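You operate a simulated robot arm through the tools that you are given. There is no shell and no other tool. Be economical: measure what you need, move in short steps, check, and stop when the job is done.

Carry out the task below with a simulated two-armed robot. There is one attempt and no reset: what you move stays moved.

TASK
Pick up the pipe loop with one hand, pass it to the other hand and put it on the middle of the workbench.

It is judged by the outcome, as a careful person would: the job done as asked, and still so three seconds after it is handed in. It fails if anything else is knocked over, pushed out of place, dropped, spilled or broken.

THE ROBOT
Two 7-joint arms with two-finger parallel grippers on one trunk, on a base that drives. Base frame: it is fixed to the floor where the robot stands at the start and does not move with it; the origin is under the middle of the robot, x ahead of it, y to its left, z up; the surface under the hand at the start is at about z = 0.8. Units: m, rad, N and s.
The left shoulder is at the start at [0.05, 0.168, 1.057], the right one opposite. With the tool pointing down near the work surface each hand reaches from about 0.22 to 0.66 m from the robot's upright axis, wherever it stands, measured 20 degrees to its own side. Places, roughly: middle of the workbench (34x22 cm) [0.24, -2.24, 0.84]. Payload 1.57 kg a hand.
Tool frame (each hand has its own): the origin (TCP) lies between the finger pads and is the grasp point; the fingertips stand 0.03 m ahead of it; z points along the fingers, y is the line along which they close. The gripper opens to 0.08 m. The fingers are 0.017 m wide and 0.012 m thick; the gripper's body (0.04 by 0.082 m) begins 0.08 m behind the TCP.
Orientation is that of the tool frame in the base frame, as a unit quaternion [w, x, y, z]. With the fingers straight down and closing along the base's y, the tool's x points along the base's -x, its y along +y and its z along -z.

THE INTERFACE
- The arms move only by the tool arm_command. It takes "left_commands", "right_commands" or both (then of equal length, played together; a hand with none holds still); each is a list of rows, each a list of 3 entries, a list of its own where there are three numbers: the shift along the tool's x, y, z in units of 20 mm (1.0 is 20 mm), then the turn, a rotation vector about the tool's x, y, z in units of 8 degrees (1.0 is 8 degrees), then the finger opening in m, from 0 to 0.08. In form: [[[x, y, z], [rx, ry, rz], hand], ...]. A call has 1 to 8 rows; each row shifts and turns the commanded pose from where the row before left it, along the tool's axes as they then stand. A call with a number of a shift or a turn outside -1 to 1 is refused whole. Each row takes 0.2 s and may step no farther than 0.05 m and 0.15 rad from the row before; otherwise, or with a gripper value out of range, the whole call is refused. A pose out of reach is approached as far as the arm can. The call stops where the force on the tool passes 40 N (or 10 N more than at its start, if that is more) or the arm is blocked; 0.2 s more then pass. The fingers move at their own pace (about 0.045 m/s each) and stop on an object; they squeeze with about 32 N. The grip force told is the motor's: it shows also when the fingers shut on nothing. Time passes only in rows, and 0.2 s behind the last, so rows that do not move let the fingers close. It gives the time, the measured TCP pose, the force on the tool (base axes), the opening and the grip force at its end, in the units of the frame above (readings bear some noise), with the torque about the TCP (base axes, N m) and any sound that the robot's microphone picked up.
- Cameras (640 x 400 px; columns grow to the right, rows downward): "scene" is now at [0.1241, -0.033, 1.2759]; the picture's right is [-0.28, -0.96, 0.00], its down [-0.51, 0.15, -0.85] and it looks along [0.81, -0.24, -0.53] (base axes); focal length 265 px, centre (320, 200). "left" rides on the left gripper at [0.072, 0.007, -0.122] in its tool frame; the picture's right is [-0.09, 1.00, 0.00], its down [-0.84, -0.08, -0.54] and it looks along [-0.54, -0.05, 0.84] (tool axes); focal length 238 px, centre (320, 200). "right" rides on the right gripper at [0.072, -0.007, -0.122] in its tool frame; the picture's right is [0.09, 1.00, 0.00], its down [-0.84, 0.08, -0.54] and it looks along [-0.54, 0.05, 0.84] (tool axes); focal length 238 px, centre (320, 200). There is no depth. A picture from a camera that has moved, and an enlarged one, comes with that camera's place and axes in the base frame and with its lens. The place of the scene camera against the robot may be out by one fixed shift of up to 0.012 m in any direction.
- snapshot(camera): a new picture of that camera. No time passes.
- lift_body(by): slides the trunk up (or, below 0, down) by that many m; the arms and the scene camera ride with it, the base frame stays. It gives what a move gives, with no picture.
- steer(legs): drives the robot by 1 to 6 legs, each [ahead, left, turn to the left] in m, m and rad, along the robot's own axes; the way and the turn of a leg run together, so that a leg with both is an arc; at most 1.5 m and 3.142 rad a leg. The arms and the cameras ride along, it lands a little off, and it stops where it bumps. It gives what a move gives.
- aim_head(pan, tilt): turns the head with the scene camera to pan (to the left, within 1.396 rad either way) and tilt (down, from -0.506 to 1.204), counted from straight ahead of the robot. It gives what a move gives.
- inspect(camera, box): a new picture of the part [left, top, right, bottom] of that camera's present view, enlarged. No time passes.
- sign_off(): hands the job in; it is judged then, once.

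Go step by step. Nothing tells you exact positions but the pictures and the camera data: compare them with the known pose of the tool, close in by small moves and look again before you grip or let go. The budget is 120 turns and 100 pictures, counting those below and the enlarged ones. Unless the task says otherwise, let go and move clear before handing in, and close with one line.

The tools are called after "Request:" by a JSON object that holds its "method" and its "body". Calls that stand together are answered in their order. arm_command: Moves the arms, as the interface text tells. Its arguments: {"type":"object","properties":{"left_commands":{"type":"array"},"right_commands":{"type":"array"}},"required":[]} The other tools are called the same way: lift_body (by) slides the trunk up or down; steer (legs) drives the base; aim_head (pan, tilt) turns the head that bears the scene camera; snapshot (camera) takes a picture; inspect (camera, box) takes an enlarged picture of a part of a camera's view; sign_off () hands the job in.

At the start:

```text
t: 0.0
left_eef_pos: [0.4702, 0.058, 1.035]
left_ee_rot: [0.0, 0.0, 1.0, -0.001]
left_force: [0.2, 0.4, 0.1]
left_wrist_torque: [-0.01, -0.01, 0.04]
left_width: 0.08
left_finger_force: 0.0
right_eef_pos: [0.4324, -0.3411, 1.064]
right_ee_rot: [0.0, 0.001, 1.0, 0.0]
right_force: [-0.4, -0.3, 0.0]
right_wrist_torque: [0.0, -0.02, -0.03]
right_width: 0.0799
right_finger_force: 0.0
trunk travel left (down, up): [-0.225, 0.218]
robot x, y, heading: [0.0025, -0.0016, 0.001]
head pan, tilt: [-0.284, 0.564]
```

scene: 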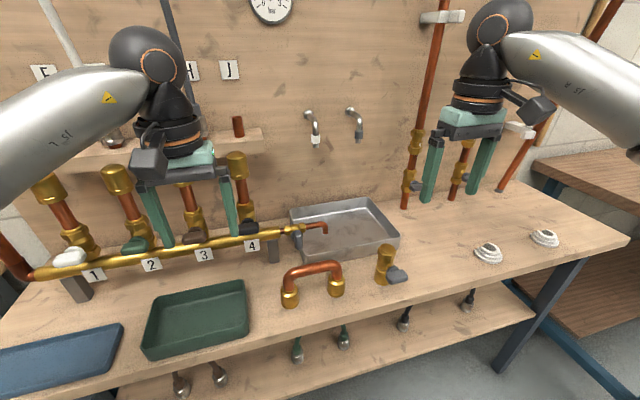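
right: 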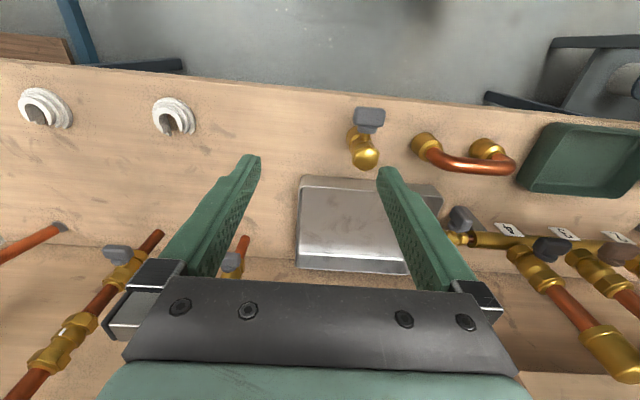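
left: 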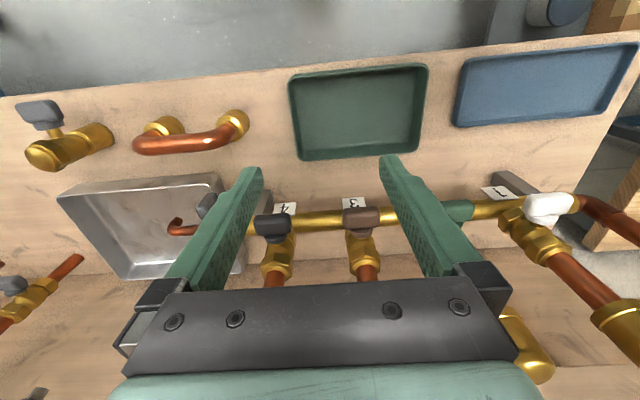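

The pipe loop stands upright on its two brass feet near x 0.48, y -0.07 to -0.17, with the top bar at about z 0.88. I'll look closer at the loop before moving anything.

Request:
{"method": "inspect", "body": {"camera": "scene", "box": [250, 230, 430, 342]}}

Request:
{"method": "inspect", "body": {"camera": "right", "box": [330, 80, 570, 230]}}

```text
3.56 times, centred on (340, 286) of scene
camera zoom: at [0.1241, -0.033, 1.2759], right [-0.28, -0.96, 0.0], down [-0.51, 0.15, -0.85], along [0.81, -0.24, -0.53], focal length 941 px, centre (249, -106)
```

zoom: 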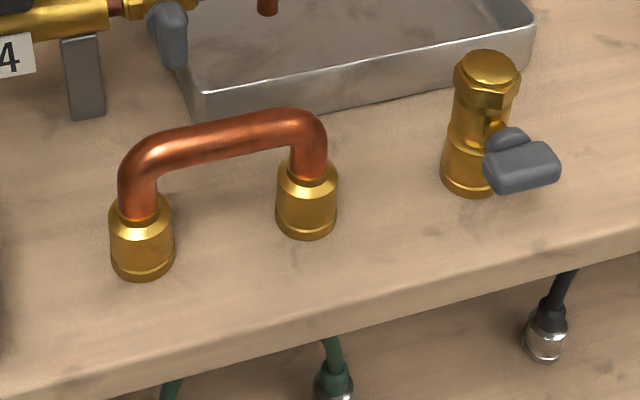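

```text
2.67 times, centred on (450, 155) of right
camera zoom: at [0.3596, -0.3465, 1.1862], right [-0.09, 1.0, 0.0], down [0.84, 0.08, 0.54], along [0.54, 0.05, -0.84], focal length 636 px, centre (-27, 320)
```

zoom: 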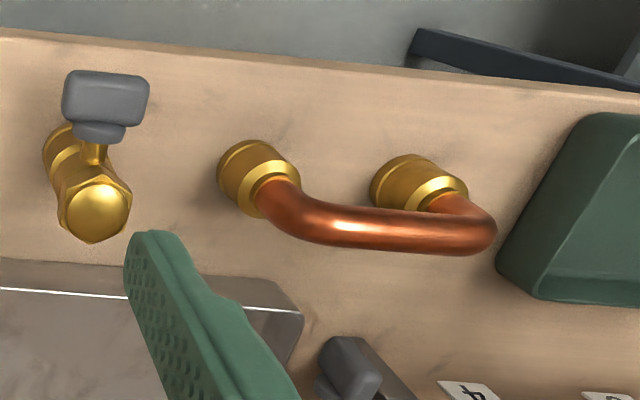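

The bar's axis runs from about (0.477, -0.167, 0.885) to (0.475, -0.080, 0.888). I'll grip its right end with the right hand, yawed 90° and tilted inward, so that the left hand has room later. First I'll turn the right hand in place.

Request:
{"method": "arm_command", "body": {"right_commands": [[[0, 0, 0], [0, 0, 1], 0.08], [[0, 0, 0], [0, 0, 1], 0.08], [[0, 0, 0], [0, 0, 1], 0.08], [[0, 0, 0], [0, 0, 1], 0.08], [[0, 0, 0], [0, 0, 1], 0.08], [[0, 0, 0], [0, 0, 1], 0.08], [[0, 0, 0], [0, 0, 1], 0.08], [[0, 0, 0], [0, 0, 1], 0.08]]}}

Request:
{"method": "arm_command", "body": {"right_commands": [[[0, 0, 0], [0, 0, 1], 0.08], [[0, 0, 0], [0, 0, 1], 0.08], [[0, 0, 0], [0, 0, 1], 0.08], [[0, 0, 0], [0, 0.0, 0.25], 0.08], [[0, 0, 0], [0, 1, 0], 0.08], [[0, 0, 0], [0, 1, 0], 0.08], [[0, 0, 0], [0, 1, 0], 0.08], [[0, 0, 0], [0, 1, 0], 0.08]]}}

```text
t: 1.8
left_eef_pos: [0.4714, 0.0567, 1.0332]
left_ee_rot: [0.0, 0.0, 1.0, 0.0]
left_force: [-0.6, -0.2, -0.5]
left_wrist_torque: [-0.01, 0.01, 0.01]
left_width: 0.08
left_finger_force: 0.1
right_eef_pos: [0.4335, -0.3397, 1.0645]
right_ee_rot: [0.0, 0.531, 0.847, 0.0]
right_force: [0.8, -0.1, 0.6]
right_wrist_torque: [0.03, -0.02, -0.02]
right_width: 0.0799
right_finger_force: 0.1
trunk travel left (down, up): [-0.225, 0.218]
robot x, y, heading: [0.0042, -0.0005, 0.0]
head pan, tilt: [-0.284, 0.564]
```

```text
t: 3.6
left_eef_pos: [0.4701, 0.0579, 1.0342]
left_ee_rot: [0.0, 0.0, 1.0, -0.001]
left_force: [-1.1, -0.3, 0.6]
left_wrist_torque: [-0.01, 0.03, -0.01]
left_width: 0.08
left_finger_force: 0.1
right_eef_pos: [0.4324, -0.3395, 1.0639]
right_ee_rot: [-0.197, 0.679, 0.68, 0.195]
right_force: [0.0, 0.8, -0.4]
right_wrist_torque: [-0.05, -0.01, 0.0]
right_width: 0.0801
right_finger_force: 0.0
trunk travel left (down, up): [-0.225, 0.218]
robot x, y, heading: [-0.0025, 0.0012, 0.001]
head pan, tilt: [-0.284, 0.564]
```

Request:
{"method": "arm_command", "body": {"right_commands": [[[0, 0, 0], [0, 1, 0], 0.08], [[0.225, 0.314, 1], [0, 0, 0], 0.08], [[0.225, 0.314, 1], [0, 0, 0], 0.08], [[0.225, 0.314, 1], [0, 0, 0], 0.08], [[0.225, 0.314, 1], [0, 0, 0], 0.08], [[0.225, 0.314, 1], [0, 0, 0], 0.08], [[0.225, 0.314, 1], [0, 0, 0], 0.08], [[0.225, 0.314, 1], [0, 0, 0], 0.08]]}}

Request:
{"method": "snapshot", "body": {"camera": "scene"}}

Request:
{"method": "snapshot", "body": {"camera": "right"}}

```text
t: 5.4
left_eef_pos: [0.4694, 0.0582, 1.0337]
left_ee_rot: [-0.001, 0.0, 1.0, 0.0]
left_force: [0.4, -0.8, 0.1]
left_wrist_torque: [0.01, 0.04, -0.01]
left_width: 0.0802
left_finger_force: 0.1
right_eef_pos: [0.4746, -0.2253, 0.9764]
right_ee_rot: [-0.242, 0.665, 0.664, 0.242]
right_force: [-0.2, -0.2, 0.5]
right_wrist_torque: [0.01, 0.02, -0.05]
right_width: 0.0801
right_finger_force: 0.1
trunk travel left (down, up): [-0.225, 0.218]
robot x, y, heading: [0.0001, -0.001, -0.001]
head pan, tilt: [-0.284, 0.564]
```

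```text
94 pictures are left
camera scene: at [0.1242, -0.033, 1.2759], right [-0.28, -0.96, 0.0], down [-0.51, 0.15, -0.85], along [0.81, -0.24, -0.53], focal length 265 px, centre (320, 200)
```

scene: 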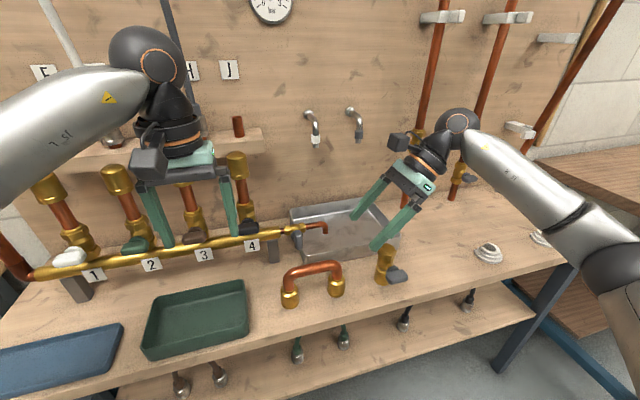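

```text
93 pictures are left
camera right: at [0.468, -0.2484, 1.1166], right [1.0, 0.07, 0.06], down [0.08, -0.99, -0.12], along [0.05, 0.13, -0.99], focal length 238 px, centre (320, 200)
```

right: 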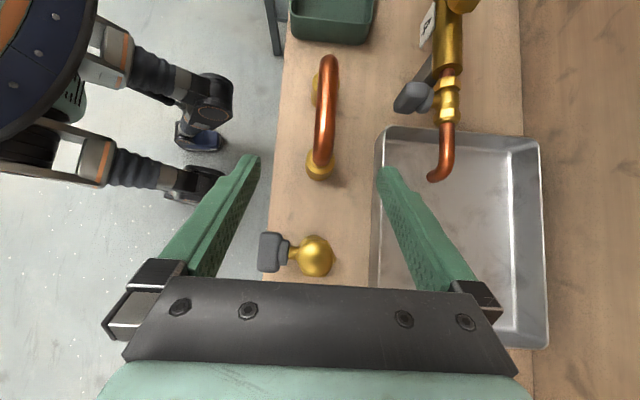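

The bar lies along y at x≈0.478 and sits centred between the open fingers. I'll slide in along the tool axis to the bar's right end.

Request:
{"method": "arm_command", "body": {"right_commands": [[[0, 0.17, 1], [0, 0, 0], 0.08], [[0, 0, 1], [0, 0, 0], 0.08], [[0, 0, 1], [0, 0, 0], 0.08], [[0, 0, 1], [0, 0, 0], 0.08], [[0, 0, 1], [0, 0, 0], 0.08], [[0, 0, 0.4], [0, 0, 0], 0.08]]}}

Request:
{"method": "inspect", "body": {"camera": "scene", "box": [250, 180, 450, 305]}}

Request:
{"method": "snapshot", "body": {"camera": "right"}}

```text
t: 6.8
left_eef_pos: [0.4701, 0.0578, 1.034]
left_ee_rot: [0.0, 0.0, 1.0, -0.001]
left_force: [0.4, -0.4, 0.7]
left_wrist_torque: [0.02, 0.01, 0.01]
left_width: 0.08
left_finger_force: 0.0
right_eef_pos: [0.4801, -0.1563, 0.8935]
right_ee_rot: [-0.241, 0.665, 0.664, 0.242]
right_force: [0.3, 0.4, 0.4]
right_wrist_torque: [0.01, 0.03, 0.01]
right_width: 0.0802
right_finger_force: 0.1
trunk travel left (down, up): [-0.225, 0.218]
robot x, y, heading: [0.0037, 0.0055, -0.003]
head pan, tilt: [-0.284, 0.564]
```

```text
3.20 times, centred on (350, 242) of scene
camera zoom: at [0.1241, -0.033, 1.2759], right [-0.28, -0.96, 0.0], down [-0.51, 0.15, -0.85], along [0.81, -0.24, -0.53], focal length 847 px, centre (224, 64)
```

zoom: 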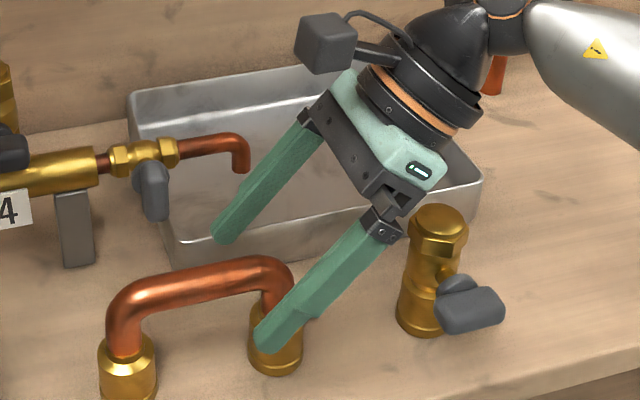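

```text
91 pictures are left
camera right: at [0.4724, -0.1789, 1.0341], right [1.0, 0.07, 0.06], down [0.08, -0.99, -0.12], along [0.05, 0.13, -0.99], focal length 238 px, centre (320, 200)
```

right: 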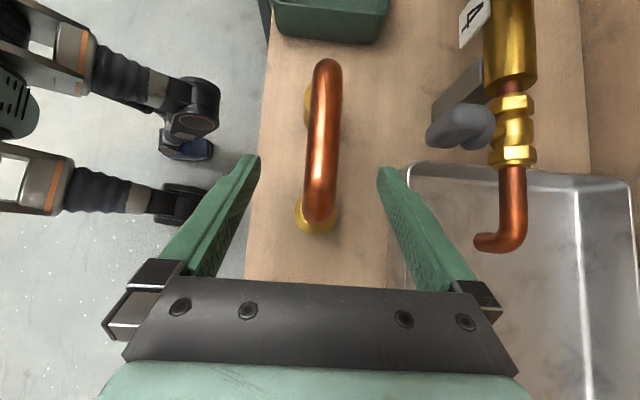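

The fingers straddle the bar's right end. I'll close them now.

Request:
{"method": "arm_command", "body": {"right_commands": [[[0, 0, 0], [0, 0, 0], 0.0], [[0, 0, 0], [0, 0, 0], 0.0], [[0, 0, 0], [0, 0, 0], 0.0], [[0, 0, 0], [0, 0, 0], 0.0], [[0, 0, 0], [0, 0, 0], 0.0], [[0, 0, 0], [0, 0, 0], 0.0]]}}

Request:
{"method": "inspect", "body": {"camera": "scene", "box": [250, 180, 450, 305]}}

```text
t: 8.2
left_eef_pos: [0.47, 0.0578, 1.0343]
left_ee_rot: [0.001, 0.0, 1.0, 0.001]
left_force: [0.0, -0.2, 0.1]
left_wrist_torque: [-0.03, -0.02, 0.0]
left_width: 0.0803
left_finger_force: 0.0
right_eef_pos: [0.4797, -0.1561, 0.8935]
right_ee_rot: [-0.242, 0.664, 0.664, 0.242]
right_force: [0.4, 0.4, -0.3]
right_wrist_torque: [0.12, 0.04, 0.0]
right_width: 0.0212
right_finger_force: 32.0
trunk travel left (down, up): [-0.225, 0.218]
robot x, y, heading: [-0.0017, -0.0002, -0.002]
head pan, tilt: [-0.284, 0.564]
```

```text
3.20 times, centred on (350, 242) of scene
camera zoom: at [0.1241, -0.033, 1.2758], right [-0.28, -0.96, 0.0], down [-0.51, 0.15, -0.85], along [0.81, -0.24, -0.53], focal length 847 px, centre (224, 64)
```

zoom: 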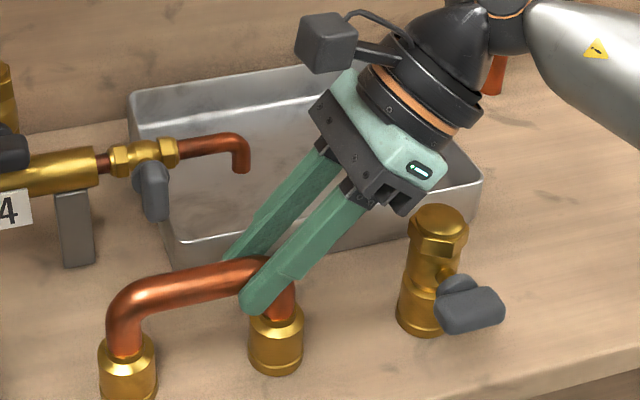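

The grip is firm at 21 mm. I'll lift straight up.

Request:
{"method": "arm_command", "body": {"right_commands": [[[0.322, 0, -0.383], [0, 0, 0], 0.0], [[0.643, 0, -0.766], [0, 0, 0], 0.0], [[0.643, 0, -0.766], [0, 0, 0], 0.0], [[0.643, 0, -0.766], [0, 0, 0], 0.0], [[0.643, 0, -0.766], [0, 0, 0], 0.0], [[0.643, 0, -0.766], [0, 0, 0], 0.0], [[0.643, 0, -0.766], [0, 0, 0], 0.0], [[0.643, 0, -0.766], [0, 0, 0], 0.0]]}}

Request:
{"method": "snapshot", "body": {"camera": "scene"}}

```text
t: 10.0
left_eef_pos: [0.4703, 0.0588, 1.0328]
left_ee_rot: [0.0, 0.0, 1.0, 0.0]
left_force: [0.0, 0.3, 0.8]
left_wrist_torque: [-0.03, -0.03, 0.0]
left_width: 0.0805
left_finger_force: 0.0
right_eef_pos: [0.481, -0.1564, 1.0453]
right_ee_rot: [-0.242, 0.664, 0.664, 0.242]
right_force: [-0.4, 0.3, -2.1]
right_wrist_torque: [-0.11, 0.02, 0.03]
right_width: 0.0214
right_finger_force: 31.9
trunk travel left (down, up): [-0.225, 0.218]
robot x, y, heading: [-0.0003, -0.0005, 0.002]
head pan, tilt: [-0.284, 0.564]
```

```text
89 pictures are left
camera scene: at [0.1241, -0.033, 1.2758], right [-0.28, -0.96, 0.0], down [-0.51, 0.15, -0.85], along [0.81, -0.24, -0.53], focal length 265 px, centre (320, 200)
```

scene: 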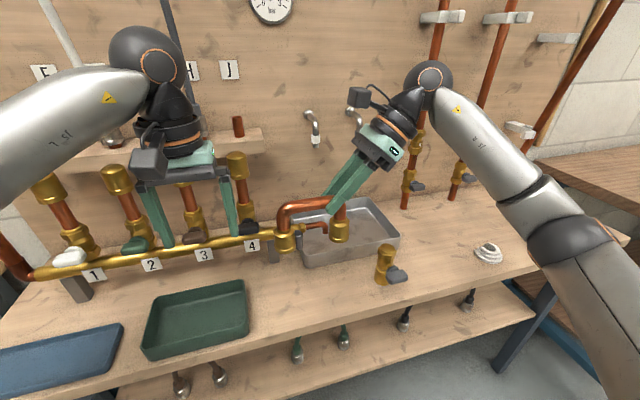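

The loop is in the air and hangs level. Next I'll move the left hand outward and turn it to mirror the right.

Request:
{"method": "arm_command", "body": {"left_commands": [[[0.5, 1, 0], [0, 0, 0], 0.08], [[0.5, 1, -0.5], [0, 0, 0], 0.08], [[0.5, 1, -0.5], [0, 0, 0], 0.08], [[0.5, 1, -0.5], [0, 0, 0], 0.08], [[0, 0, 0], [0, 0, -1], 0.08], [[0, 0, 0], [0, 0, -1], 0.08], [[0, 0, 0], [0, 0, -1], 0.08], [[0, 0, 0], [0, 0, -1], 0.08]]}}

Request:
{"method": "arm_command", "body": {"left_commands": [[[0, 0, 0], [0, 0, -1], 0.08], [[0, 0, 0], [0, 0, -1], 0.08], [[0, 0, 0], [0, 0, -1], 0.08], [[0, 0, 0], [0, 0, -1], 0.08], [[0, 0, 0], [0, 0, -1], 0.08], [[0, 0, 0], [0, 0, -1], 0.08], [[0, 0, 0], [0, 0, -1], 0.08], [[0, 0, 0], [0, 0, -0.25], 0.08]]}}

Request:
{"method": "arm_command", "body": {"left_commands": [[[0, 0, 0], [0, 1, 0], 0.08], [[0, 0, 0], [0, 1, 0], 0.08], [[0, 0, 0], [0, 1, 0], 0.08], [[0, 0, 0], [0, 1, 0], 0.08], [[0, 0, 0], [0, 1, 0], 0.08], [[0, 0, 0], [0, 1, 0], 0.08]]}}

Request:
{"method": "snapshot", "body": {"camera": "scene"}}

Request:
{"method": "snapshot", "body": {"camera": "left"}}

```text
t: 11.8
left_eef_pos: [0.4298, 0.1386, 1.0639]
left_ee_rot: [0.0, -0.277, 0.961, 0.0]
left_force: [0.4, 0.6, 0.2]
left_wrist_torque: [0.0, 0.01, 0.02]
left_width: 0.08
left_finger_force: 0.0
right_eef_pos: [0.4795, -0.157, 1.0448]
right_ee_rot: [-0.242, 0.665, 0.664, 0.242]
right_force: [0.0, 0.3, -3.6]
right_wrist_torque: [-0.07, -0.01, 0.02]
right_width: 0.0215
right_finger_force: 32.3
trunk travel left (down, up): [-0.225, 0.218]
robot x, y, heading: [0.0003, -0.0039, -0.001]
head pan, tilt: [-0.284, 0.564]
```

```text
t: 13.6
left_eef_pos: [0.4305, 0.138, 1.064]
left_ee_rot: [0.001, 0.708, -0.707, 0.0]
left_force: [-0.5, 0.5, -0.3]
left_wrist_torque: [-0.01, 0.01, -0.02]
left_width: 0.0802
left_finger_force: 0.0
right_eef_pos: [0.4806, -0.1565, 1.044]
right_ee_rot: [-0.241, 0.665, 0.664, 0.242]
right_force: [-0.4, 0.0, -2.8]
right_wrist_torque: [-0.08, 0.0, 0.03]
right_width: 0.0215
right_finger_force: 31.9
trunk travel left (down, up): [-0.225, 0.218]
robot x, y, heading: [0.0063, 0.0026, -0.001]
head pan, tilt: [-0.284, 0.564]
```

```text
t: 15.0
left_eef_pos: [0.4307, 0.1383, 1.0647]
left_ee_rot: [-0.288, -0.646, 0.646, -0.289]
left_force: [0.3, 0.1, -0.6]
left_wrist_torque: [0.0, -0.02, -0.02]
left_width: 0.0802
left_finger_force: 0.1
right_eef_pos: [0.481, -0.1563, 1.0449]
right_ee_rot: [-0.241, 0.665, 0.664, 0.242]
right_force: [-1.1, 0.3, -1.3]
right_wrist_torque: [-0.12, -0.03, 0.0]
right_width: 0.0214
right_finger_force: 30.8
trunk travel left (down, up): [-0.225, 0.218]
robot x, y, heading: [-0.0032, 0.0004, 0.002]
head pan, tilt: [-0.284, 0.564]
```

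```text
88 pictures are left
camera scene: at [0.1242, -0.0329, 1.2759], right [-0.28, -0.96, 0.0], down [-0.51, 0.15, -0.85], along [0.81, -0.24, -0.53], focal length 265 px, centre (320, 200)
```

scene: 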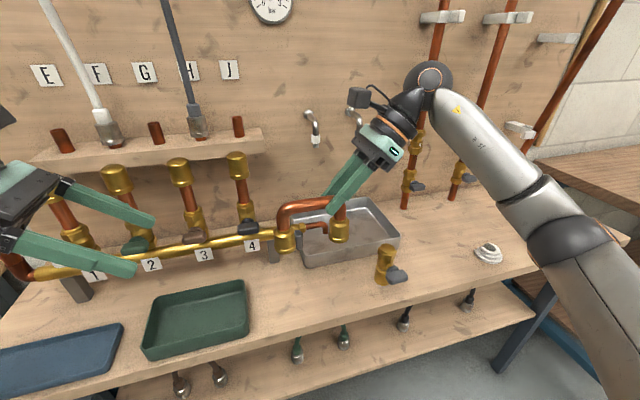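

```text
87 pictures are left
camera left: at [0.4235, 0.182, 1.2], right [-1.0, 0.06, -0.07], down [0.08, 0.96, -0.26], along [0.05, -0.27, -0.96], focal length 238 px, centre (320, 200)
```

left: 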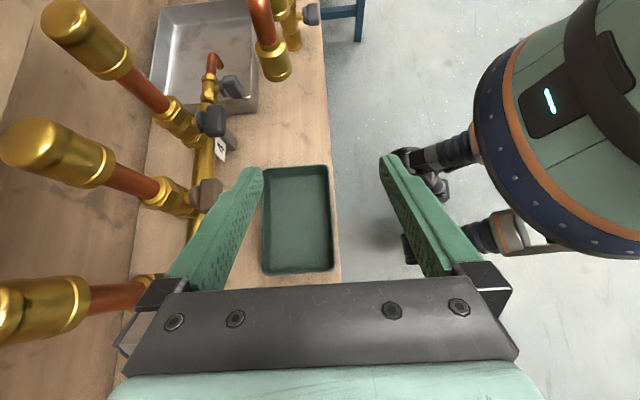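

The right hand still holds the loop, with the bar now at about z 1.037. I'll bring the left hand to a pre-grasp on the bar's left end.

Request:
{"method": "arm_command", "body": {"left_commands": [[[0.85, -0.296, 0.39], [0, 0, 0], 0.08], [[0.85, -0.296, 0.39], [0, 0, 0], 0.08], [[0.85, -0.296, 0.39], [0, 0, 0], 0.08], [[0.85, -0.296, 0.39], [0, 0, 0], 0.08], [[0.85, -0.296, 0.39], [0, 0, 0], 0.08], [[0.85, -0.296, 0.39], [0, 0, 0], 0.08], [[0.85, -0.296, 0.39], [0, 0, 0], 0.08], [[0.85, -0.296, 0.39], [0, 0, 0], 0.08]]}}

Request:
{"method": "snapshot", "body": {"camera": "scene"}}

Request:
{"method": "snapshot", "body": {"camera": "left"}}

```text
t: 16.8
left_eef_pos: [0.4786, 0.0004, 1.1229]
left_ee_rot: [-0.287, -0.646, 0.647, -0.287]
left_force: [0.2, 0.6, -0.2]
left_wrist_torque: [0.01, 0.01, 0.0]
left_width: 0.0801
left_finger_force: 0.1
right_eef_pos: [0.4807, -0.1568, 1.0453]
right_ee_rot: [-0.242, 0.664, 0.665, 0.242]
right_force: [-0.8, -0.3, -2.0]
right_wrist_torque: [-0.11, 0.01, 0.01]
right_width: 0.0215
right_finger_force: 31.9
trunk travel left (down, up): [-0.225, 0.218]
robot x, y, heading: [0.002, 0.0021, -0.001]
head pan, tilt: [-0.284, 0.564]
```

```text
86 pictures are left
camera scene: at [0.1242, -0.0333, 1.2758], right [-0.28, -0.96, 0.0], down [-0.51, 0.15, -0.85], along [0.81, -0.24, -0.53], focal length 265 px, centre (320, 200)
```

scene: 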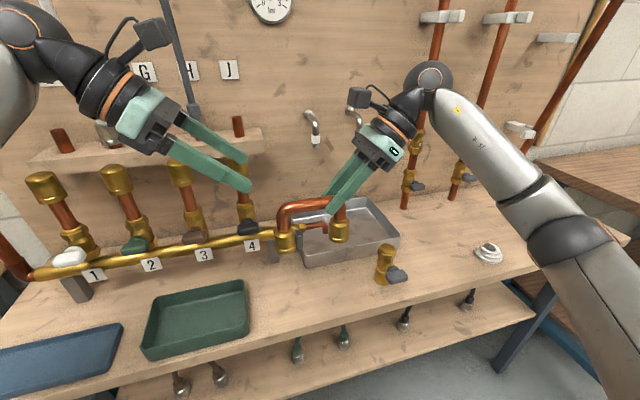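

```text
85 pictures are left
camera left: at [0.472, 0.0435, 1.259], right [-1.0, 0.06, -0.07], down [0.08, 0.96, -0.26], along [0.05, -0.26, -0.96], focal length 238 px, centre (320, 200)
```

left: 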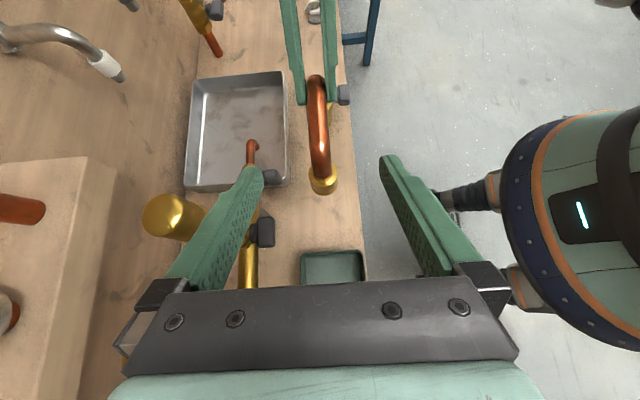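

Request:
{"method": "arm_command", "body": {"left_commands": [[[0, -0.125, 1], [0, 0, 0], 0.08], [[0, 0, 1], [0, 0, 0], 0.08], [[0, 0, 1], [0, 0, 0], 0.08], [[0, 0, 1], [0, 0, 0], 0.08], [[0, 0, 1], [0, 0, 0], 0.08], [[0, 0, 1], [0, 0, 0], 0.08]]}}

Request:
{"method": "inspect", "body": {"camera": "scene", "box": [200, 90, 440, 240]}}

Request:
{"method": "snapshot", "body": {"camera": "left"}}

```text
t: 18.2
left_eef_pos: [0.4805, -0.0887, 1.0432]
left_ee_rot: [0.287, 0.646, -0.646, 0.288]
left_force: [-0.6, 0.4, 0.6]
left_wrist_torque: [-0.02, 0.02, 0.01]
left_width: 0.08
left_finger_force: 0.0
right_eef_pos: [0.4801, -0.1559, 1.0441]
right_ee_rot: [-0.242, 0.664, 0.664, 0.242]
right_force: [0.0, 0.3, -2.9]
right_wrist_torque: [-0.07, -0.02, -0.01]
right_width: 0.0217
right_finger_force: 32.2
trunk travel left (down, up): [-0.225, 0.218]
robot x, y, heading: [-0.0025, 0.0027, -0.001]
head pan, tilt: [-0.284, 0.564]
```

```text
2.67 times, centred on (320, 165) of scene
camera zoom: at [0.1243, -0.0332, 1.2758], right [-0.28, -0.96, 0.0], down [-0.51, 0.15, -0.85], along [0.81, -0.24, -0.53], focal length 706 px, centre (320, 293)
```

zoom: 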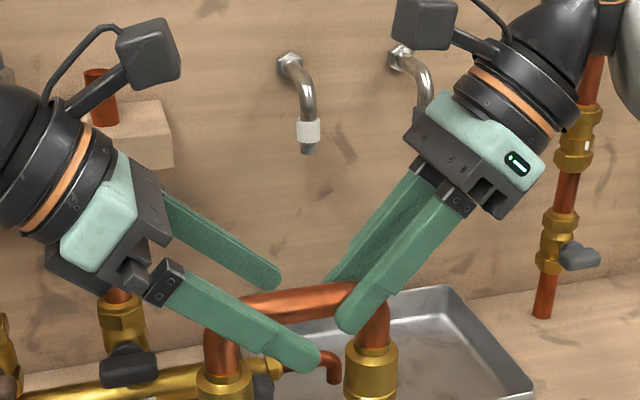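

```text
83 pictures are left
camera left: at [0.4734, -0.0458, 1.1787], right [-1.0, 0.06, -0.07], down [0.08, 0.96, -0.26], along [0.05, -0.26, -0.96], focal length 238 px, centre (320, 200)
```

left: 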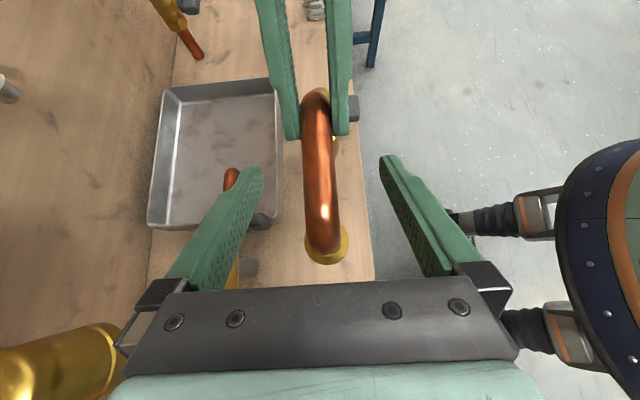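

The left fingers straddle the bar's left end, clear of the right fingers. I'll close the left hand.

Request:
{"method": "arm_command", "body": {"left_commands": [[[0, 0, 0], [0, 0, 0], 0.0], [[0, 0, 0], [0, 0, 0], 0.0], [[0, 0, 0], [0, 0, 0], 0.0], [[0, 0, 0], [0, 0, 0], 0.0], [[0, 0, 0], [0, 0, 0], 0.0], [[0, 0, 0], [0, 0, 0], 0.0]]}}

Request:
{"method": "inspect", "body": {"camera": "scene", "box": [200, 120, 440, 270]}}

```text
t: 19.6
left_eef_pos: [0.4801, -0.0887, 1.0425]
left_ee_rot: [0.287, 0.646, -0.645, 0.289]
left_force: [1.3, -0.7, 0.6]
left_wrist_torque: [-0.01, -0.01, 0.05]
left_width: 0.0212
left_finger_force: 31.8
right_eef_pos: [0.4798, -0.1567, 1.0442]
right_ee_rot: [-0.242, 0.664, 0.665, 0.241]
right_force: [-2.0, 0.9, -1.9]
right_wrist_torque: [-0.11, 0.03, 0.06]
right_width: 0.0214
right_finger_force: 31.7
trunk travel left (down, up): [-0.225, 0.218]
robot x, y, heading: [-0.0003, -0.0001, 0.001]
head pan, tilt: [-0.284, 0.564]
```

```text
2.67 times, centred on (320, 195) of scene
camera zoom: at [0.1242, -0.0331, 1.2758], right [-0.28, -0.96, 0.0], down [-0.51, 0.15, -0.85], along [0.81, -0.24, -0.53], focal length 706 px, centre (320, 213)
```

zoom: 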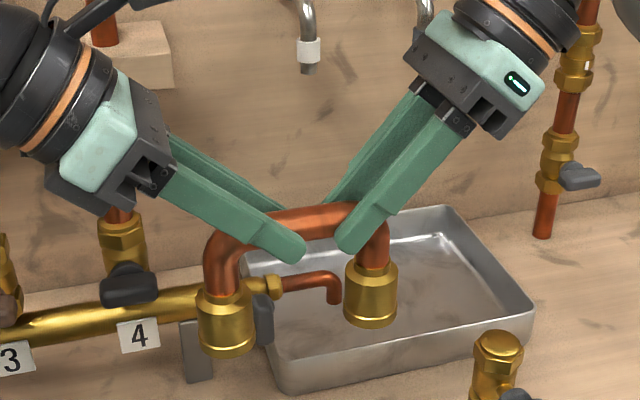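

Both hands hold the bar. Now I'll open the right hand and back it away along its axis.

Request:
{"method": "arm_command", "body": {"right_commands": [[[0, 0, 0], [0, 0, 0], 0.07], [[0, 0, 0], [0, 0, 0], 0.07], [[0, 0, 0], [0, 0, 0], 0.07], [[0, 0, 0], [0, 0, 0], 0.07]]}}

Request:
{"method": "arm_command", "body": {"right_commands": [[[0, 0, -0.5], [0, 0, 0], 0.07], [[0, 0, -1], [0, 0, 0], 0.07], [[0, 0, -1], [0, 0, 0], 0.07], [[0, 0, -1], [0, 0, 0], 0.07], [[0, 0, -1], [0, 0, 0], 0.07], [[0, 0, -1], [0, 0, 0], 0.07], [[0, 0, -1], [0, 0, 0], 0.07]]}}

Request:
{"method": "snapshot", "body": {"camera": "scene"}}

```text
t: 20.6
left_eef_pos: [0.4805, -0.088, 1.0434]
left_ee_rot: [-0.288, -0.646, 0.646, -0.287]
left_force: [-0.4, 1.2, 0.6]
left_wrist_torque: [0.08, 0.01, -0.01]
left_width: 0.0212
left_finger_force: 32.2
right_eef_pos: [0.4803, -0.158, 1.0434]
right_ee_rot: [-0.241, 0.665, 0.664, 0.242]
right_force: [0.4, 0.5, -0.2]
right_wrist_torque: [-0.01, 0.01, -0.01]
right_width: 0.0699
right_finger_force: 0.0
trunk travel left (down, up): [-0.225, 0.218]
robot x, y, heading: [0.0021, 0.0009, 0.001]
head pan, tilt: [-0.284, 0.564]
```

```text
t: 22.2
left_eef_pos: [0.4802, -0.0894, 1.0419]
left_ee_rot: [0.287, 0.646, -0.646, 0.288]
left_force: [-0.6, -0.1, 0.4]
left_wrist_torque: [0.04, -0.03, 0.0]
left_width: 0.0211
left_finger_force: 32.4
right_eef_pos: [0.48, -0.2398, 1.1455]
right_ee_rot: [-0.242, 0.664, 0.665, 0.242]
right_force: [0.5, -0.5, -0.2]
right_wrist_torque: [0.0, 0.0, -0.02]
right_width: 0.0699
right_finger_force: 0.1
trunk travel left (down, up): [-0.225, 0.218]
robot x, y, heading: [0.0022, -0.0008, -0.0]
head pan, tilt: [-0.284, 0.564]
```

```text
81 pictures are left
camera scene: at [0.124, -0.0331, 1.2758], right [-0.28, -0.96, 0.0], down [-0.51, 0.15, -0.85], along [0.81, -0.24, -0.53], focal length 265 px, centre (320, 200)
```

scene: 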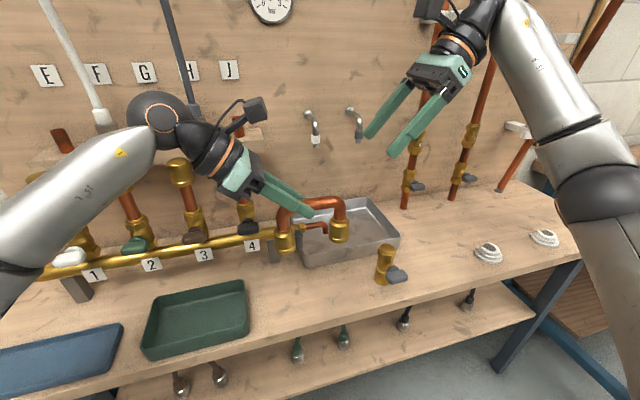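

The loop is in the left hand and the right hand is clear. I'll turn the head to find the workbench on the right before driving.

Request:
{"method": "aim_head", "body": {"pan": -1.35, "tilt": 0.45}}

Request:
{"method": "snapshot", "body": {"camera": "scene"}}

```text
t: 23.5
left_eef_pos: [0.4797, -0.0891, 1.0423]
left_ee_rot: [0.287, 0.646, -0.646, 0.288]
left_force: [-0.4, -0.6, 0.6]
left_wrist_torque: [0.05, -0.01, -0.04]
left_width: 0.0211
left_finger_force: 32.3
right_eef_pos: [0.4809, -0.2381, 1.1436]
right_ee_rot: [-0.242, 0.665, 0.664, 0.242]
right_force: [-1.0, 0.0, -1.4]
right_wrist_torque: [0.01, 0.03, 0.01]
right_width: 0.0699
right_finger_force: 0.0
trunk travel left (down, up): [-0.225, 0.218]
robot x, y, heading: [-0.001, -0.0001, 0.001]
head pan, tilt: [-1.349, 0.45]
```

```text
80 pictures are left
camera scene: at [0.0586, -0.0977, 1.2861], right [-0.98, -0.22, 0.0], down [-0.1, 0.42, -0.9], along [0.2, -0.88, -0.44], focal length 265 px, centre (320, 200)
```

scene: 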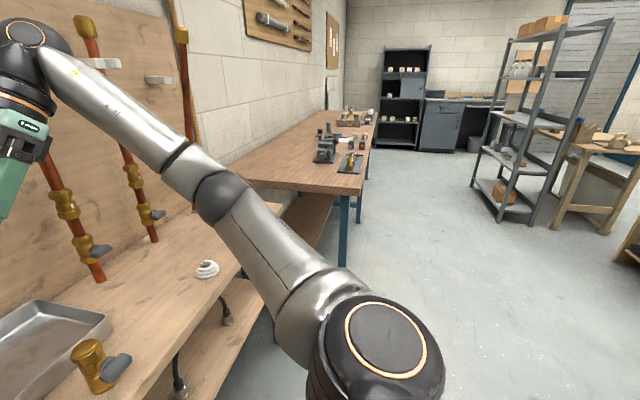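

The workbench has its front edge at about x 0.12 and starts near y -1.1, so the target spot lies toward its front. I'll back away from this bench first.

Request:
{"method": "steer", "body": {"legs": [[-0.5, 0, 0]]}}

Request:
{"method": "aim_head", "body": {"pan": -1.1, "tilt": 0.4}}

Request:
{"method": "snapshot", "body": {"camera": "scene"}}

Request:
{"method": "snapshot", "body": {"camera": "left"}}

```text
t: 26.4
left_eef_pos: [-0.0186, -0.0877, 1.0423]
left_ee_rot: [0.287, 0.647, -0.645, 0.288]
left_force: [-0.3, -0.2, 0.3]
left_wrist_torque: [0.02, -0.03, -0.03]
left_width: 0.0212
left_finger_force: 31.7
right_eef_pos: [-0.0171, -0.2382, 1.1445]
right_ee_rot: [-0.242, 0.664, 0.665, 0.241]
right_force: [-0.6, 0.2, 0.0]
right_wrist_torque: [-0.02, -0.03, 0.01]
right_width: 0.0701
right_finger_force: 0.1
trunk travel left (down, up): [-0.225, 0.218]
robot x, y, heading: [-0.5003, -0.0027, 0.002]
head pan, tilt: [-1.349, 0.45]
```

```text
t: 27.2
left_eef_pos: [-0.0158, -0.0898, 1.0433]
left_ee_rot: [0.287, 0.647, -0.645, 0.288]
left_force: [0.7, 0.7, 0.2]
left_wrist_torque: [0.03, -0.03, -0.02]
left_width: 0.0211
left_finger_force: 32.2
right_eef_pos: [-0.016, -0.2387, 1.1459]
right_ee_rot: [-0.242, 0.664, 0.665, 0.242]
right_force: [0.3, 0.8, -0.6]
right_wrist_torque: [0.0, -0.02, 0.03]
right_width: 0.0702
right_finger_force: 0.1
trunk travel left (down, up): [-0.225, 0.218]
robot x, y, heading: [-0.5001, 0.0018, 0.001]
head pan, tilt: [-1.1, 0.4]
```

```text
79 pictures are left
camera scene: at [-0.4166, -0.0908, 1.2908], right [-0.89, -0.45, 0.0], down [-0.18, 0.35, -0.92], along [0.42, -0.82, -0.39], focal length 265 px, centre (320, 200)
```

scene: 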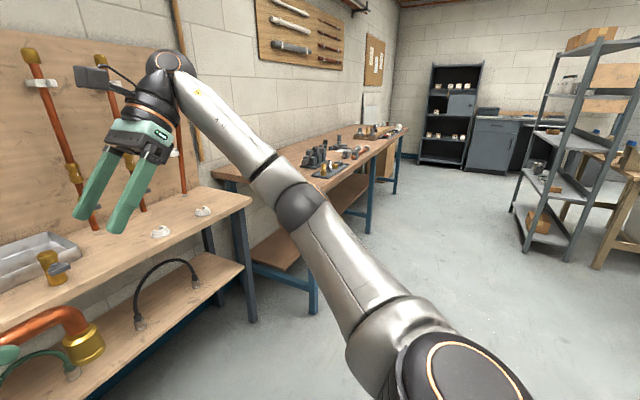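

```text
78 pictures are left
camera left: at [-0.0235, -0.0453, 1.1785], right [-1.0, 0.06, -0.07], down [0.08, 0.96, -0.26], along [0.05, -0.26, -0.96], focal length 238 px, centre (320, 200)
```

left: 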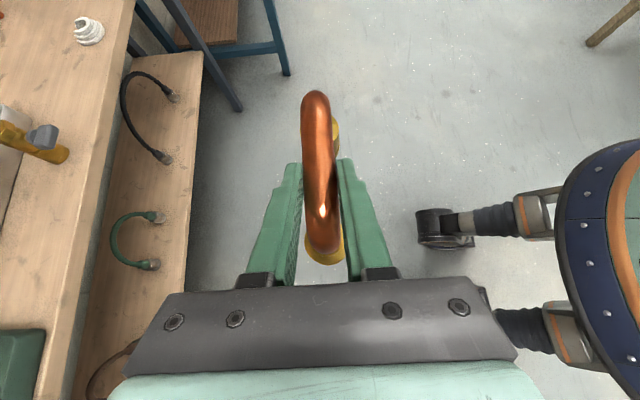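

Request:
{"method": "steer", "body": {"legs": [[0, -1.4, 0]]}}

Request:
{"method": "aim_head", "body": {"pan": -0.75, "tilt": 0.5}}

Request:
{"method": "snapshot", "body": {"camera": "scene"}}

```text
t: 39.6
left_eef_pos: [-0.0045, -1.4686, 1.042]
left_ee_rot: [0.286, 0.65, -0.642, 0.289]
left_force: [-0.5, -0.9, 0.4]
left_wrist_torque: [0.05, 0.03, 0.03]
left_width: 0.0211
left_finger_force: 32.1
right_eef_pos: [-0.0034, -1.6197, 1.1437]
right_ee_rot: [-0.244, 0.66, 0.669, 0.24]
right_force: [-0.1, -0.5, 0.0]
right_wrist_torque: [0.0, -0.02, -0.01]
right_width: 0.0701
right_finger_force: 0.0
trunk travel left (down, up): [-0.225, 0.218]
robot x, y, heading: [-0.4856, -1.3863, 0.02]
head pan, tilt: [-1.1, 0.4]
```

```text
t: 40.4
left_eef_pos: [-0.0051, -1.4697, 1.0415]
left_ee_rot: [0.286, 0.65, -0.641, 0.29]
left_force: [-0.1, 0.2, -0.7]
left_wrist_torque: [0.06, 0.0, 0.01]
left_width: 0.0211
left_finger_force: 32.3
right_eef_pos: [-0.0017, -1.6196, 1.1443]
right_ee_rot: [-0.243, 0.66, 0.669, 0.24]
right_force: [-0.1, -0.3, 0.1]
right_wrist_torque: [0.02, 0.03, 0.03]
right_width: 0.07
right_finger_force: 0.2
trunk travel left (down, up): [-0.225, 0.218]
robot x, y, heading: [-0.4874, -1.3904, 0.017]
head pan, tilt: [-0.75, 0.499]
```

```text
77 pictures are left
camera scene: at [-0.3803, -1.456, 1.2817], right [-0.67, -0.74, 0.0], down [-0.35, 0.32, -0.88], along [0.65, -0.59, -0.48], focal length 265 px, centre (320, 200)
```

scene: 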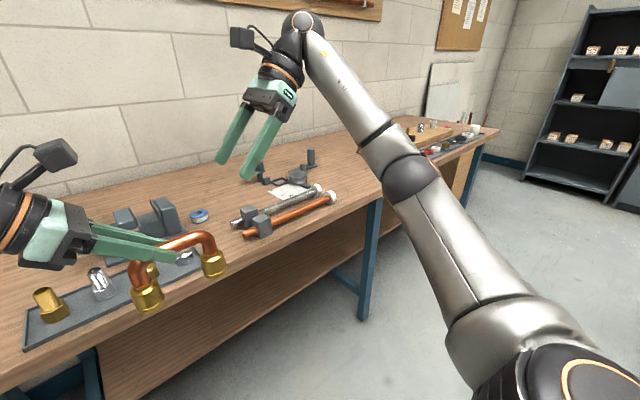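

Request:
{"method": "steer", "body": {"legs": [[0, 0, -0.018], [-0.02, -0.9, 0]]}}

Request:
{"method": "aim_head", "body": {"pan": 0.0, "tilt": 0.6}}

Request:
{"method": "snapshot", "body": {"camera": "scene"}}

```text
t: 48.9
left_eef_pos: [-0.0275, -2.3673, 1.0424]
left_ee_rot: [-0.288, -0.646, 0.646, -0.287]
left_force: [0.3, 0.8, -0.1]
left_wrist_torque: [0.04, 0.0, -0.05]
left_width: 0.021
left_finger_force: 32.4
right_eef_pos: [-0.0276, -2.5183, 1.1446]
right_ee_rot: [-0.242, 0.665, 0.663, 0.242]
right_force: [-0.9, -0.2, -0.5]
right_wrist_torque: [0.0, -0.01, 0.02]
right_width: 0.0702
right_finger_force: 0.1
trunk travel left (down, up): [-0.225, 0.218]
robot x, y, heading: [-0.5094, -2.2786, -0.003]
head pan, tilt: [-0.75, 0.499]
```

```text
t: 50.0
left_eef_pos: [-0.0276, -2.3679, 1.0423]
left_ee_rot: [-0.287, -0.646, 0.646, -0.287]
left_force: [-0.8, -0.7, -0.2]
left_wrist_torque: [0.05, 0.0, -0.03]
left_width: 0.0211
left_finger_force: 32.3
right_eef_pos: [-0.0282, -2.5175, 1.144]
right_ee_rot: [-0.241, 0.666, 0.663, 0.243]
right_force: [0.6, 1.0, -0.3]
right_wrist_torque: [-0.01, 0.01, 0.0]
right_width: 0.0699
right_finger_force: 0.1
trunk travel left (down, up): [-0.225, 0.218]
robot x, y, heading: [-0.5071, -2.2804, -0.0]
head pan, tilt: [0.0, 0.6]
```

```text
76 pictures are left
camera scene: at [-0.3811, -2.2867, 1.2726], right [0.0, -1.0, 0.0], down [-0.56, 0.0, -0.83], along [0.83, 0.0, -0.56], focal length 265 px, centre (320, 200)
```

scene: 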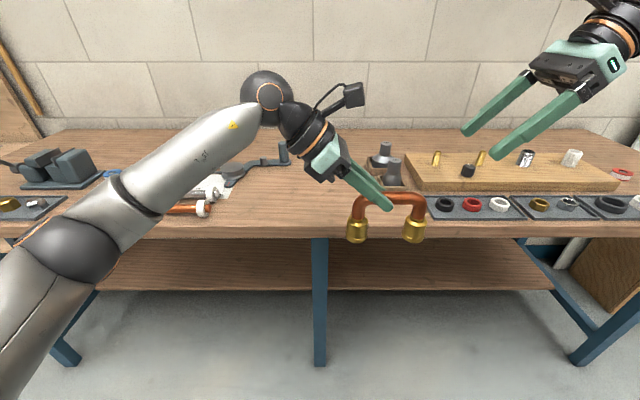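

The target spot (0.24, -2.24) is open wood, between the clamped pipes on the left and the dark fitting and trays on the right. The loop is 10 cm above bench height, so I'll move in a little.

Request:
{"method": "steer", "body": {"legs": [[0.2, 0.07, 0]]}}

Request:
{"method": "aim_head", "body": {"pan": 0.0, "tilt": 0.8}}

Request:
{"method": "snapshot", "body": {"camera": "scene"}}

Request:
{"method": "snapshot", "body": {"camera": "left"}}

```text
t: 51.7
left_eef_pos: [0.1735, -2.2991, 1.0426]
left_ee_rot: [-0.288, -0.645, 0.647, -0.287]
left_force: [0.5, 0.1, -0.6]
left_wrist_torque: [0.0, 0.04, -0.02]
left_width: 0.021
left_finger_force: 31.5
right_eef_pos: [0.172, -2.4498, 1.1437]
right_ee_rot: [-0.241, 0.665, 0.664, 0.242]
right_force: [0.5, -0.4, -0.3]
right_wrist_torque: [0.0, 0.05, -0.03]
right_width: 0.0698
right_finger_force: 0.1
trunk travel left (down, up): [-0.225, 0.218]
robot x, y, heading: [-0.3048, -2.2075, -0.005]
head pan, tilt: [0.0, 0.6]
```

```text
t: 52.4
left_eef_pos: [0.1714, -2.2996, 1.0411]
left_ee_rot: [-0.287, -0.646, 0.647, -0.287]
left_force: [-0.1, -0.7, 0.3]
left_wrist_torque: [0.08, -0.02, 0.03]
left_width: 0.0212
left_finger_force: 32.0
right_eef_pos: [0.1724, -2.4502, 1.1453]
right_ee_rot: [-0.242, 0.665, 0.664, 0.242]
right_force: [1.3, -0.4, -0.4]
right_wrist_torque: [0.02, -0.02, -0.02]
right_width: 0.07
right_finger_force: 0.0
trunk travel left (down, up): [-0.225, 0.218]
robot x, y, heading: [-0.3063, -2.2086, 0.003]
head pan, tilt: [0.0, 0.799]
```

```text
75 pictures are left
camera scene: at [-0.1885, -2.2181, 1.2557], right [0.0, -1.0, 0.0], down [-0.72, 0.0, -0.7], along [0.7, 0.0, -0.72], focal length 265 px, centre (320, 200)
```

scene: 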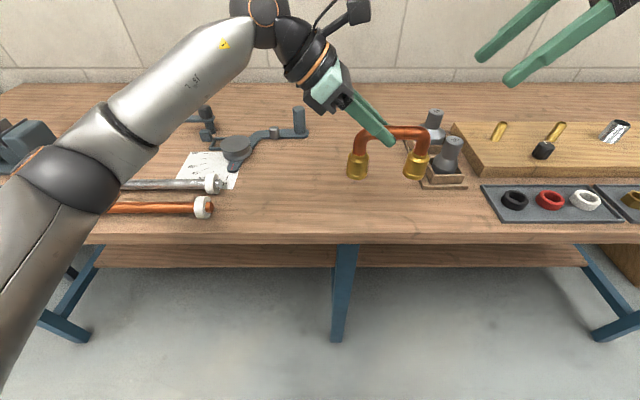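

```text
74 pictures are left
camera left: at [0.1658, -2.2563, 1.1784], right [-1.0, 0.06, -0.07], down [0.08, 0.96, -0.26], along [0.05, -0.26, -0.96], focal length 238 px, centre (320, 200)
```

left: 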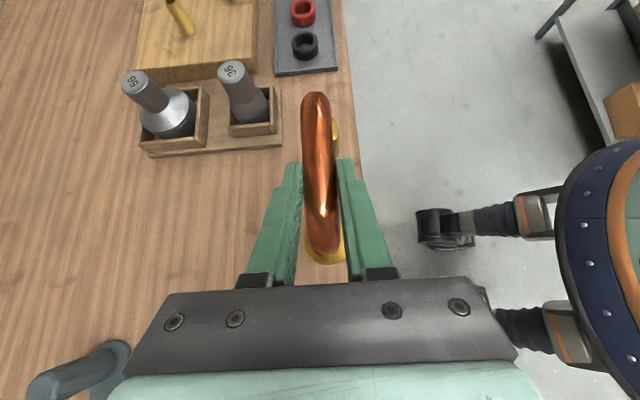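

The spot is clear. I'll raise the trunk so that the left elbow stays well above the clamped pipes, then carry the loop over the spot.

Request:
{"method": "lift_body", "body": {"by": 0.1}}

Request:
{"method": "arm_command", "body": {"left_commands": [[[-0.63, -0.68, -0.7], [0, 0, 0], 0.0], [[-0.63, -0.68, -0.7], [0, 0, 0], 0.0], [[-0.63, -0.68, -0.7], [0, 0, 0], 0.0], [[-0.63, -0.68, -0.7], [0, 0, 0], 0.0], [[-0.63, -0.68, -0.7], [0, 0, 0], 0.0]]}}

Request:
{"method": "arm_command", "body": {"left_commands": [[[-0.743, 0, 0.669], [0, 0, 0], 0.0], [[-0.743, 0, 0.669], [0, 0, 0], 0.0], [[-0.743, 0, 0.669], [0, 0, 0], 0.0], [[-0.743, 0, 0.669], [0, 0, 0], 0.0], [[-0.743, 0, 0.669], [0, 0, 0], 0.0]]}}

Request:
{"method": "snapshot", "body": {"camera": "scene"}}

Request:
{"method": "snapshot", "body": {"camera": "left"}}

```text
t: 53.7
left_eef_pos: [0.1731, -2.3001, 1.1419]
left_ee_rot: [-0.286, -0.646, 0.647, -0.287]
left_force: [0.0, 0.4, -2.9]
left_wrist_torque: [0.03, 0.0, -0.02]
left_width: 0.0213
left_finger_force: 32.8
right_eef_pos: [0.1734, -2.4512, 1.2447]
right_ee_rot: [-0.241, 0.665, 0.664, 0.242]
right_force: [0.9, 0.1, -0.5]
right_wrist_torque: [0.01, 0.01, -0.03]
right_width: 0.0699
right_finger_force: 0.0
trunk travel left (down, up): [-0.325, 0.118]
robot x, y, heading: [-0.3094, -2.2096, -0.005]
head pan, tilt: [0.0, 0.799]
```

```text
t: 54.9
left_eef_pos: [0.2409, -2.2044, 1.143]
left_ee_rot: [-0.288, -0.645, 0.647, -0.287]
left_force: [-0.6, 0.5, -2.3]
left_wrist_torque: [0.05, -0.02, 0.0]
left_width: 0.0212
left_finger_force: 31.8
right_eef_pos: [0.1731, -2.4506, 1.244]
right_ee_rot: [-0.241, 0.665, 0.664, 0.242]
right_force: [-0.7, 0.0, -0.2]
right_wrist_torque: [-0.02, -0.02, 0.01]
right_width: 0.0699
right_finger_force: 0.1
trunk travel left (down, up): [-0.325, 0.118]
robot x, y, heading: [-0.3072, -2.2125, -0.001]
head pan, tilt: [0.0, 0.799]
```

```text
t: 56.1
left_eef_pos: [0.2422, -2.2049, 1.0413]
left_ee_rot: [-0.287, -0.645, 0.647, -0.287]
left_force: [1.0, 0.6, -2.6]
left_wrist_torque: [0.07, -0.02, 0.02]
left_width: 0.0213
left_finger_force: 31.8
right_eef_pos: [0.1718, -2.4506, 1.2437]
right_ee_rot: [-0.242, 0.665, 0.664, 0.242]
right_force: [0.6, -0.5, -0.3]
right_wrist_torque: [0.03, -0.05, 0.04]
right_width: 0.0702
right_finger_force: 0.1
trunk travel left (down, up): [-0.325, 0.118]
robot x, y, heading: [-0.3105, -2.2101, 0.0]
head pan, tilt: [0.0, 0.799]
```

```text
73 pictures are left
camera scene: at [-0.1884, -2.218, 1.3557], right [0.0, -1.0, 0.0], down [-0.72, 0.0, -0.7], along [0.7, 0.0, -0.72], focal length 265 px, centre (320, 200)
```

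scene: 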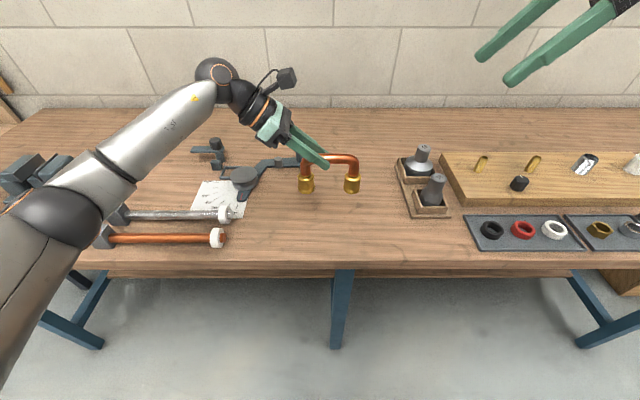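

```text
72 pictures are left
camera left: at [0.2339, -2.1619, 1.1773], right [-1.0, 0.06, -0.07], down [0.08, 0.96, -0.26], along [0.05, -0.26, -0.96], focal length 238 px, centre (320, 200)
```

left: 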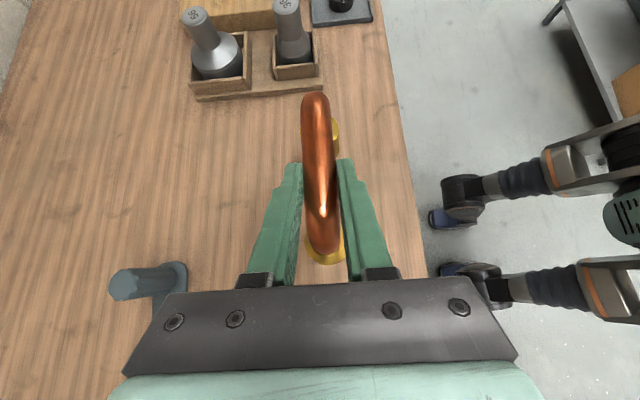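

Request:
{"method": "arm_command", "body": {"left_commands": [[[-0.743, 0, 0.669], [0, 0, 0], 0.0], [[-0.743, 0, 0.669], [0, 0, 0], 0.0], [[-0.743, 0, 0.669], [0, 0, 0], 0.0], [[-0.743, 0, 0.669], [0, 0, 0], 0.0], [[-0.37, 0, 0.335], [0, 0, 0], 0.0]]}}

Request:
{"method": "inspect", "body": {"camera": "scene", "box": [180, 100, 460, 275]}}

```text
t: 57.3
left_eef_pos: [0.2414, -2.2046, 0.9513]
left_ee_rot: [-0.287, -0.645, 0.647, -0.287]
left_force: [-0.2, 0.5, -2.1]
left_wrist_torque: [0.05, -0.02, 0.02]
left_width: 0.0213
left_finger_force: 32.0
right_eef_pos: [0.1716, -2.4504, 1.2427]
right_ee_rot: [-0.242, 0.665, 0.664, 0.242]
right_force: [-0.3, 0.2, -0.1]
right_wrist_torque: [-0.03, 0.02, 0.02]
right_width: 0.07
right_finger_force: 0.1
trunk travel left (down, up): [-0.325, 0.118]
robot x, y, heading: [-0.3087, -2.2118, -0.002]
head pan, tilt: [0.0, 0.799]
```

```text
2.29 times, centred on (320, 188) of scene
camera zoom: at [-0.1885, -2.218, 1.3557], right [0.0, -1.0, 0.0], down [-0.72, 0.0, -0.7], along [0.7, 0.0, -0.72], focal length 605 px, centre (320, 229)
```

zoom: 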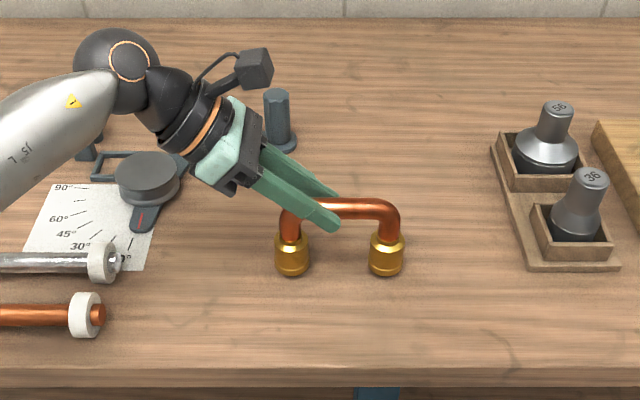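

The loop is level, with its feet about 2 cm above the wood. I'll lower it in fine steps.

Request:
{"method": "arm_command", "body": {"left_commands": [[[-0.149, 0, 0.134], [0, 0, 0], 0.0], [[-0.149, 0, 0.134], [0, 0, 0], 0.0], [[-0.149, 0, 0.134], [0, 0, 0], 0.0], [[-0.112, 0, 0.1], [0, 0, 0], 0.0]]}}

Request:
{"method": "inspect", "body": {"camera": "scene", "box": [270, 160, 390, 235]}}

```text
t: 58.3
left_eef_pos: [0.2412, -2.2046, 0.9419]
left_ee_rot: [-0.288, -0.643, 0.646, -0.292]
left_force: [0.9, 5.4, 17.6]
left_wrist_torque: [0.32, -0.02, -0.08]
left_width: 0.0211
left_finger_force: 32.3
right_eef_pos: [0.1705, -2.4495, 1.2467]
right_ee_rot: [-0.241, 0.665, 0.664, 0.242]
right_force: [0.2, -0.4, 0.4]
right_wrist_torque: [0.03, -0.02, 0.0]
right_width: 0.0698
right_finger_force: 0.1
trunk travel left (down, up): [-0.325, 0.118]
robot x, y, heading: [-0.3078, -2.2094, 0.0]
head pan, tilt: [0.0, 0.799]
```

```text
5.33 times, centred on (330, 198) of scene
camera zoom: at [-0.1904, -2.2175, 1.3563], right [0.0, -1.0, 0.0], down [-0.72, 0.0, -0.7], along [0.7, 0.0, -0.72], focal length 1412 px, centre (267, 213)
```

zoom: 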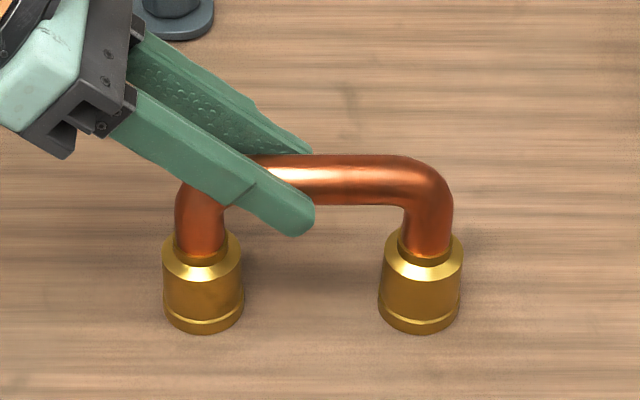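

The feet are down, with about 20 N of contact. I'll ease off a few millimetres to relieve the press and check again.

Request:
{"method": "arm_command", "body": {"left_commands": [[[0.1, 0, -0.09], [0, 0, 0], 0.0], [[0.06, 0, -0.054], [0, 0, 0], 0.0], [[0, 0, 0], [0, 0, 0], 0.0]]}}

```text
t: 59.1
left_eef_pos: [0.2406, -2.2055, 0.9417]
left_ee_rot: [-0.287, -0.645, 0.646, -0.289]
left_force: [4.1, 1.6, 11.8]
left_wrist_torque: [-0.8, -0.16, 0.23]
left_width: 0.0213
left_finger_force: 32.3
right_eef_pos: [0.1721, -2.4496, 1.2453]
right_ee_rot: [-0.241, 0.665, 0.664, 0.243]
right_force: [-0.1, -0.5, 1.4]
right_wrist_torque: [-0.04, -0.02, -0.01]
right_width: 0.07
right_finger_force: 0.1
trunk travel left (down, up): [-0.325, 0.118]
robot x, y, heading: [-0.3099, -2.2092, -0.002]
head pan, tilt: [0.0, 0.799]
```

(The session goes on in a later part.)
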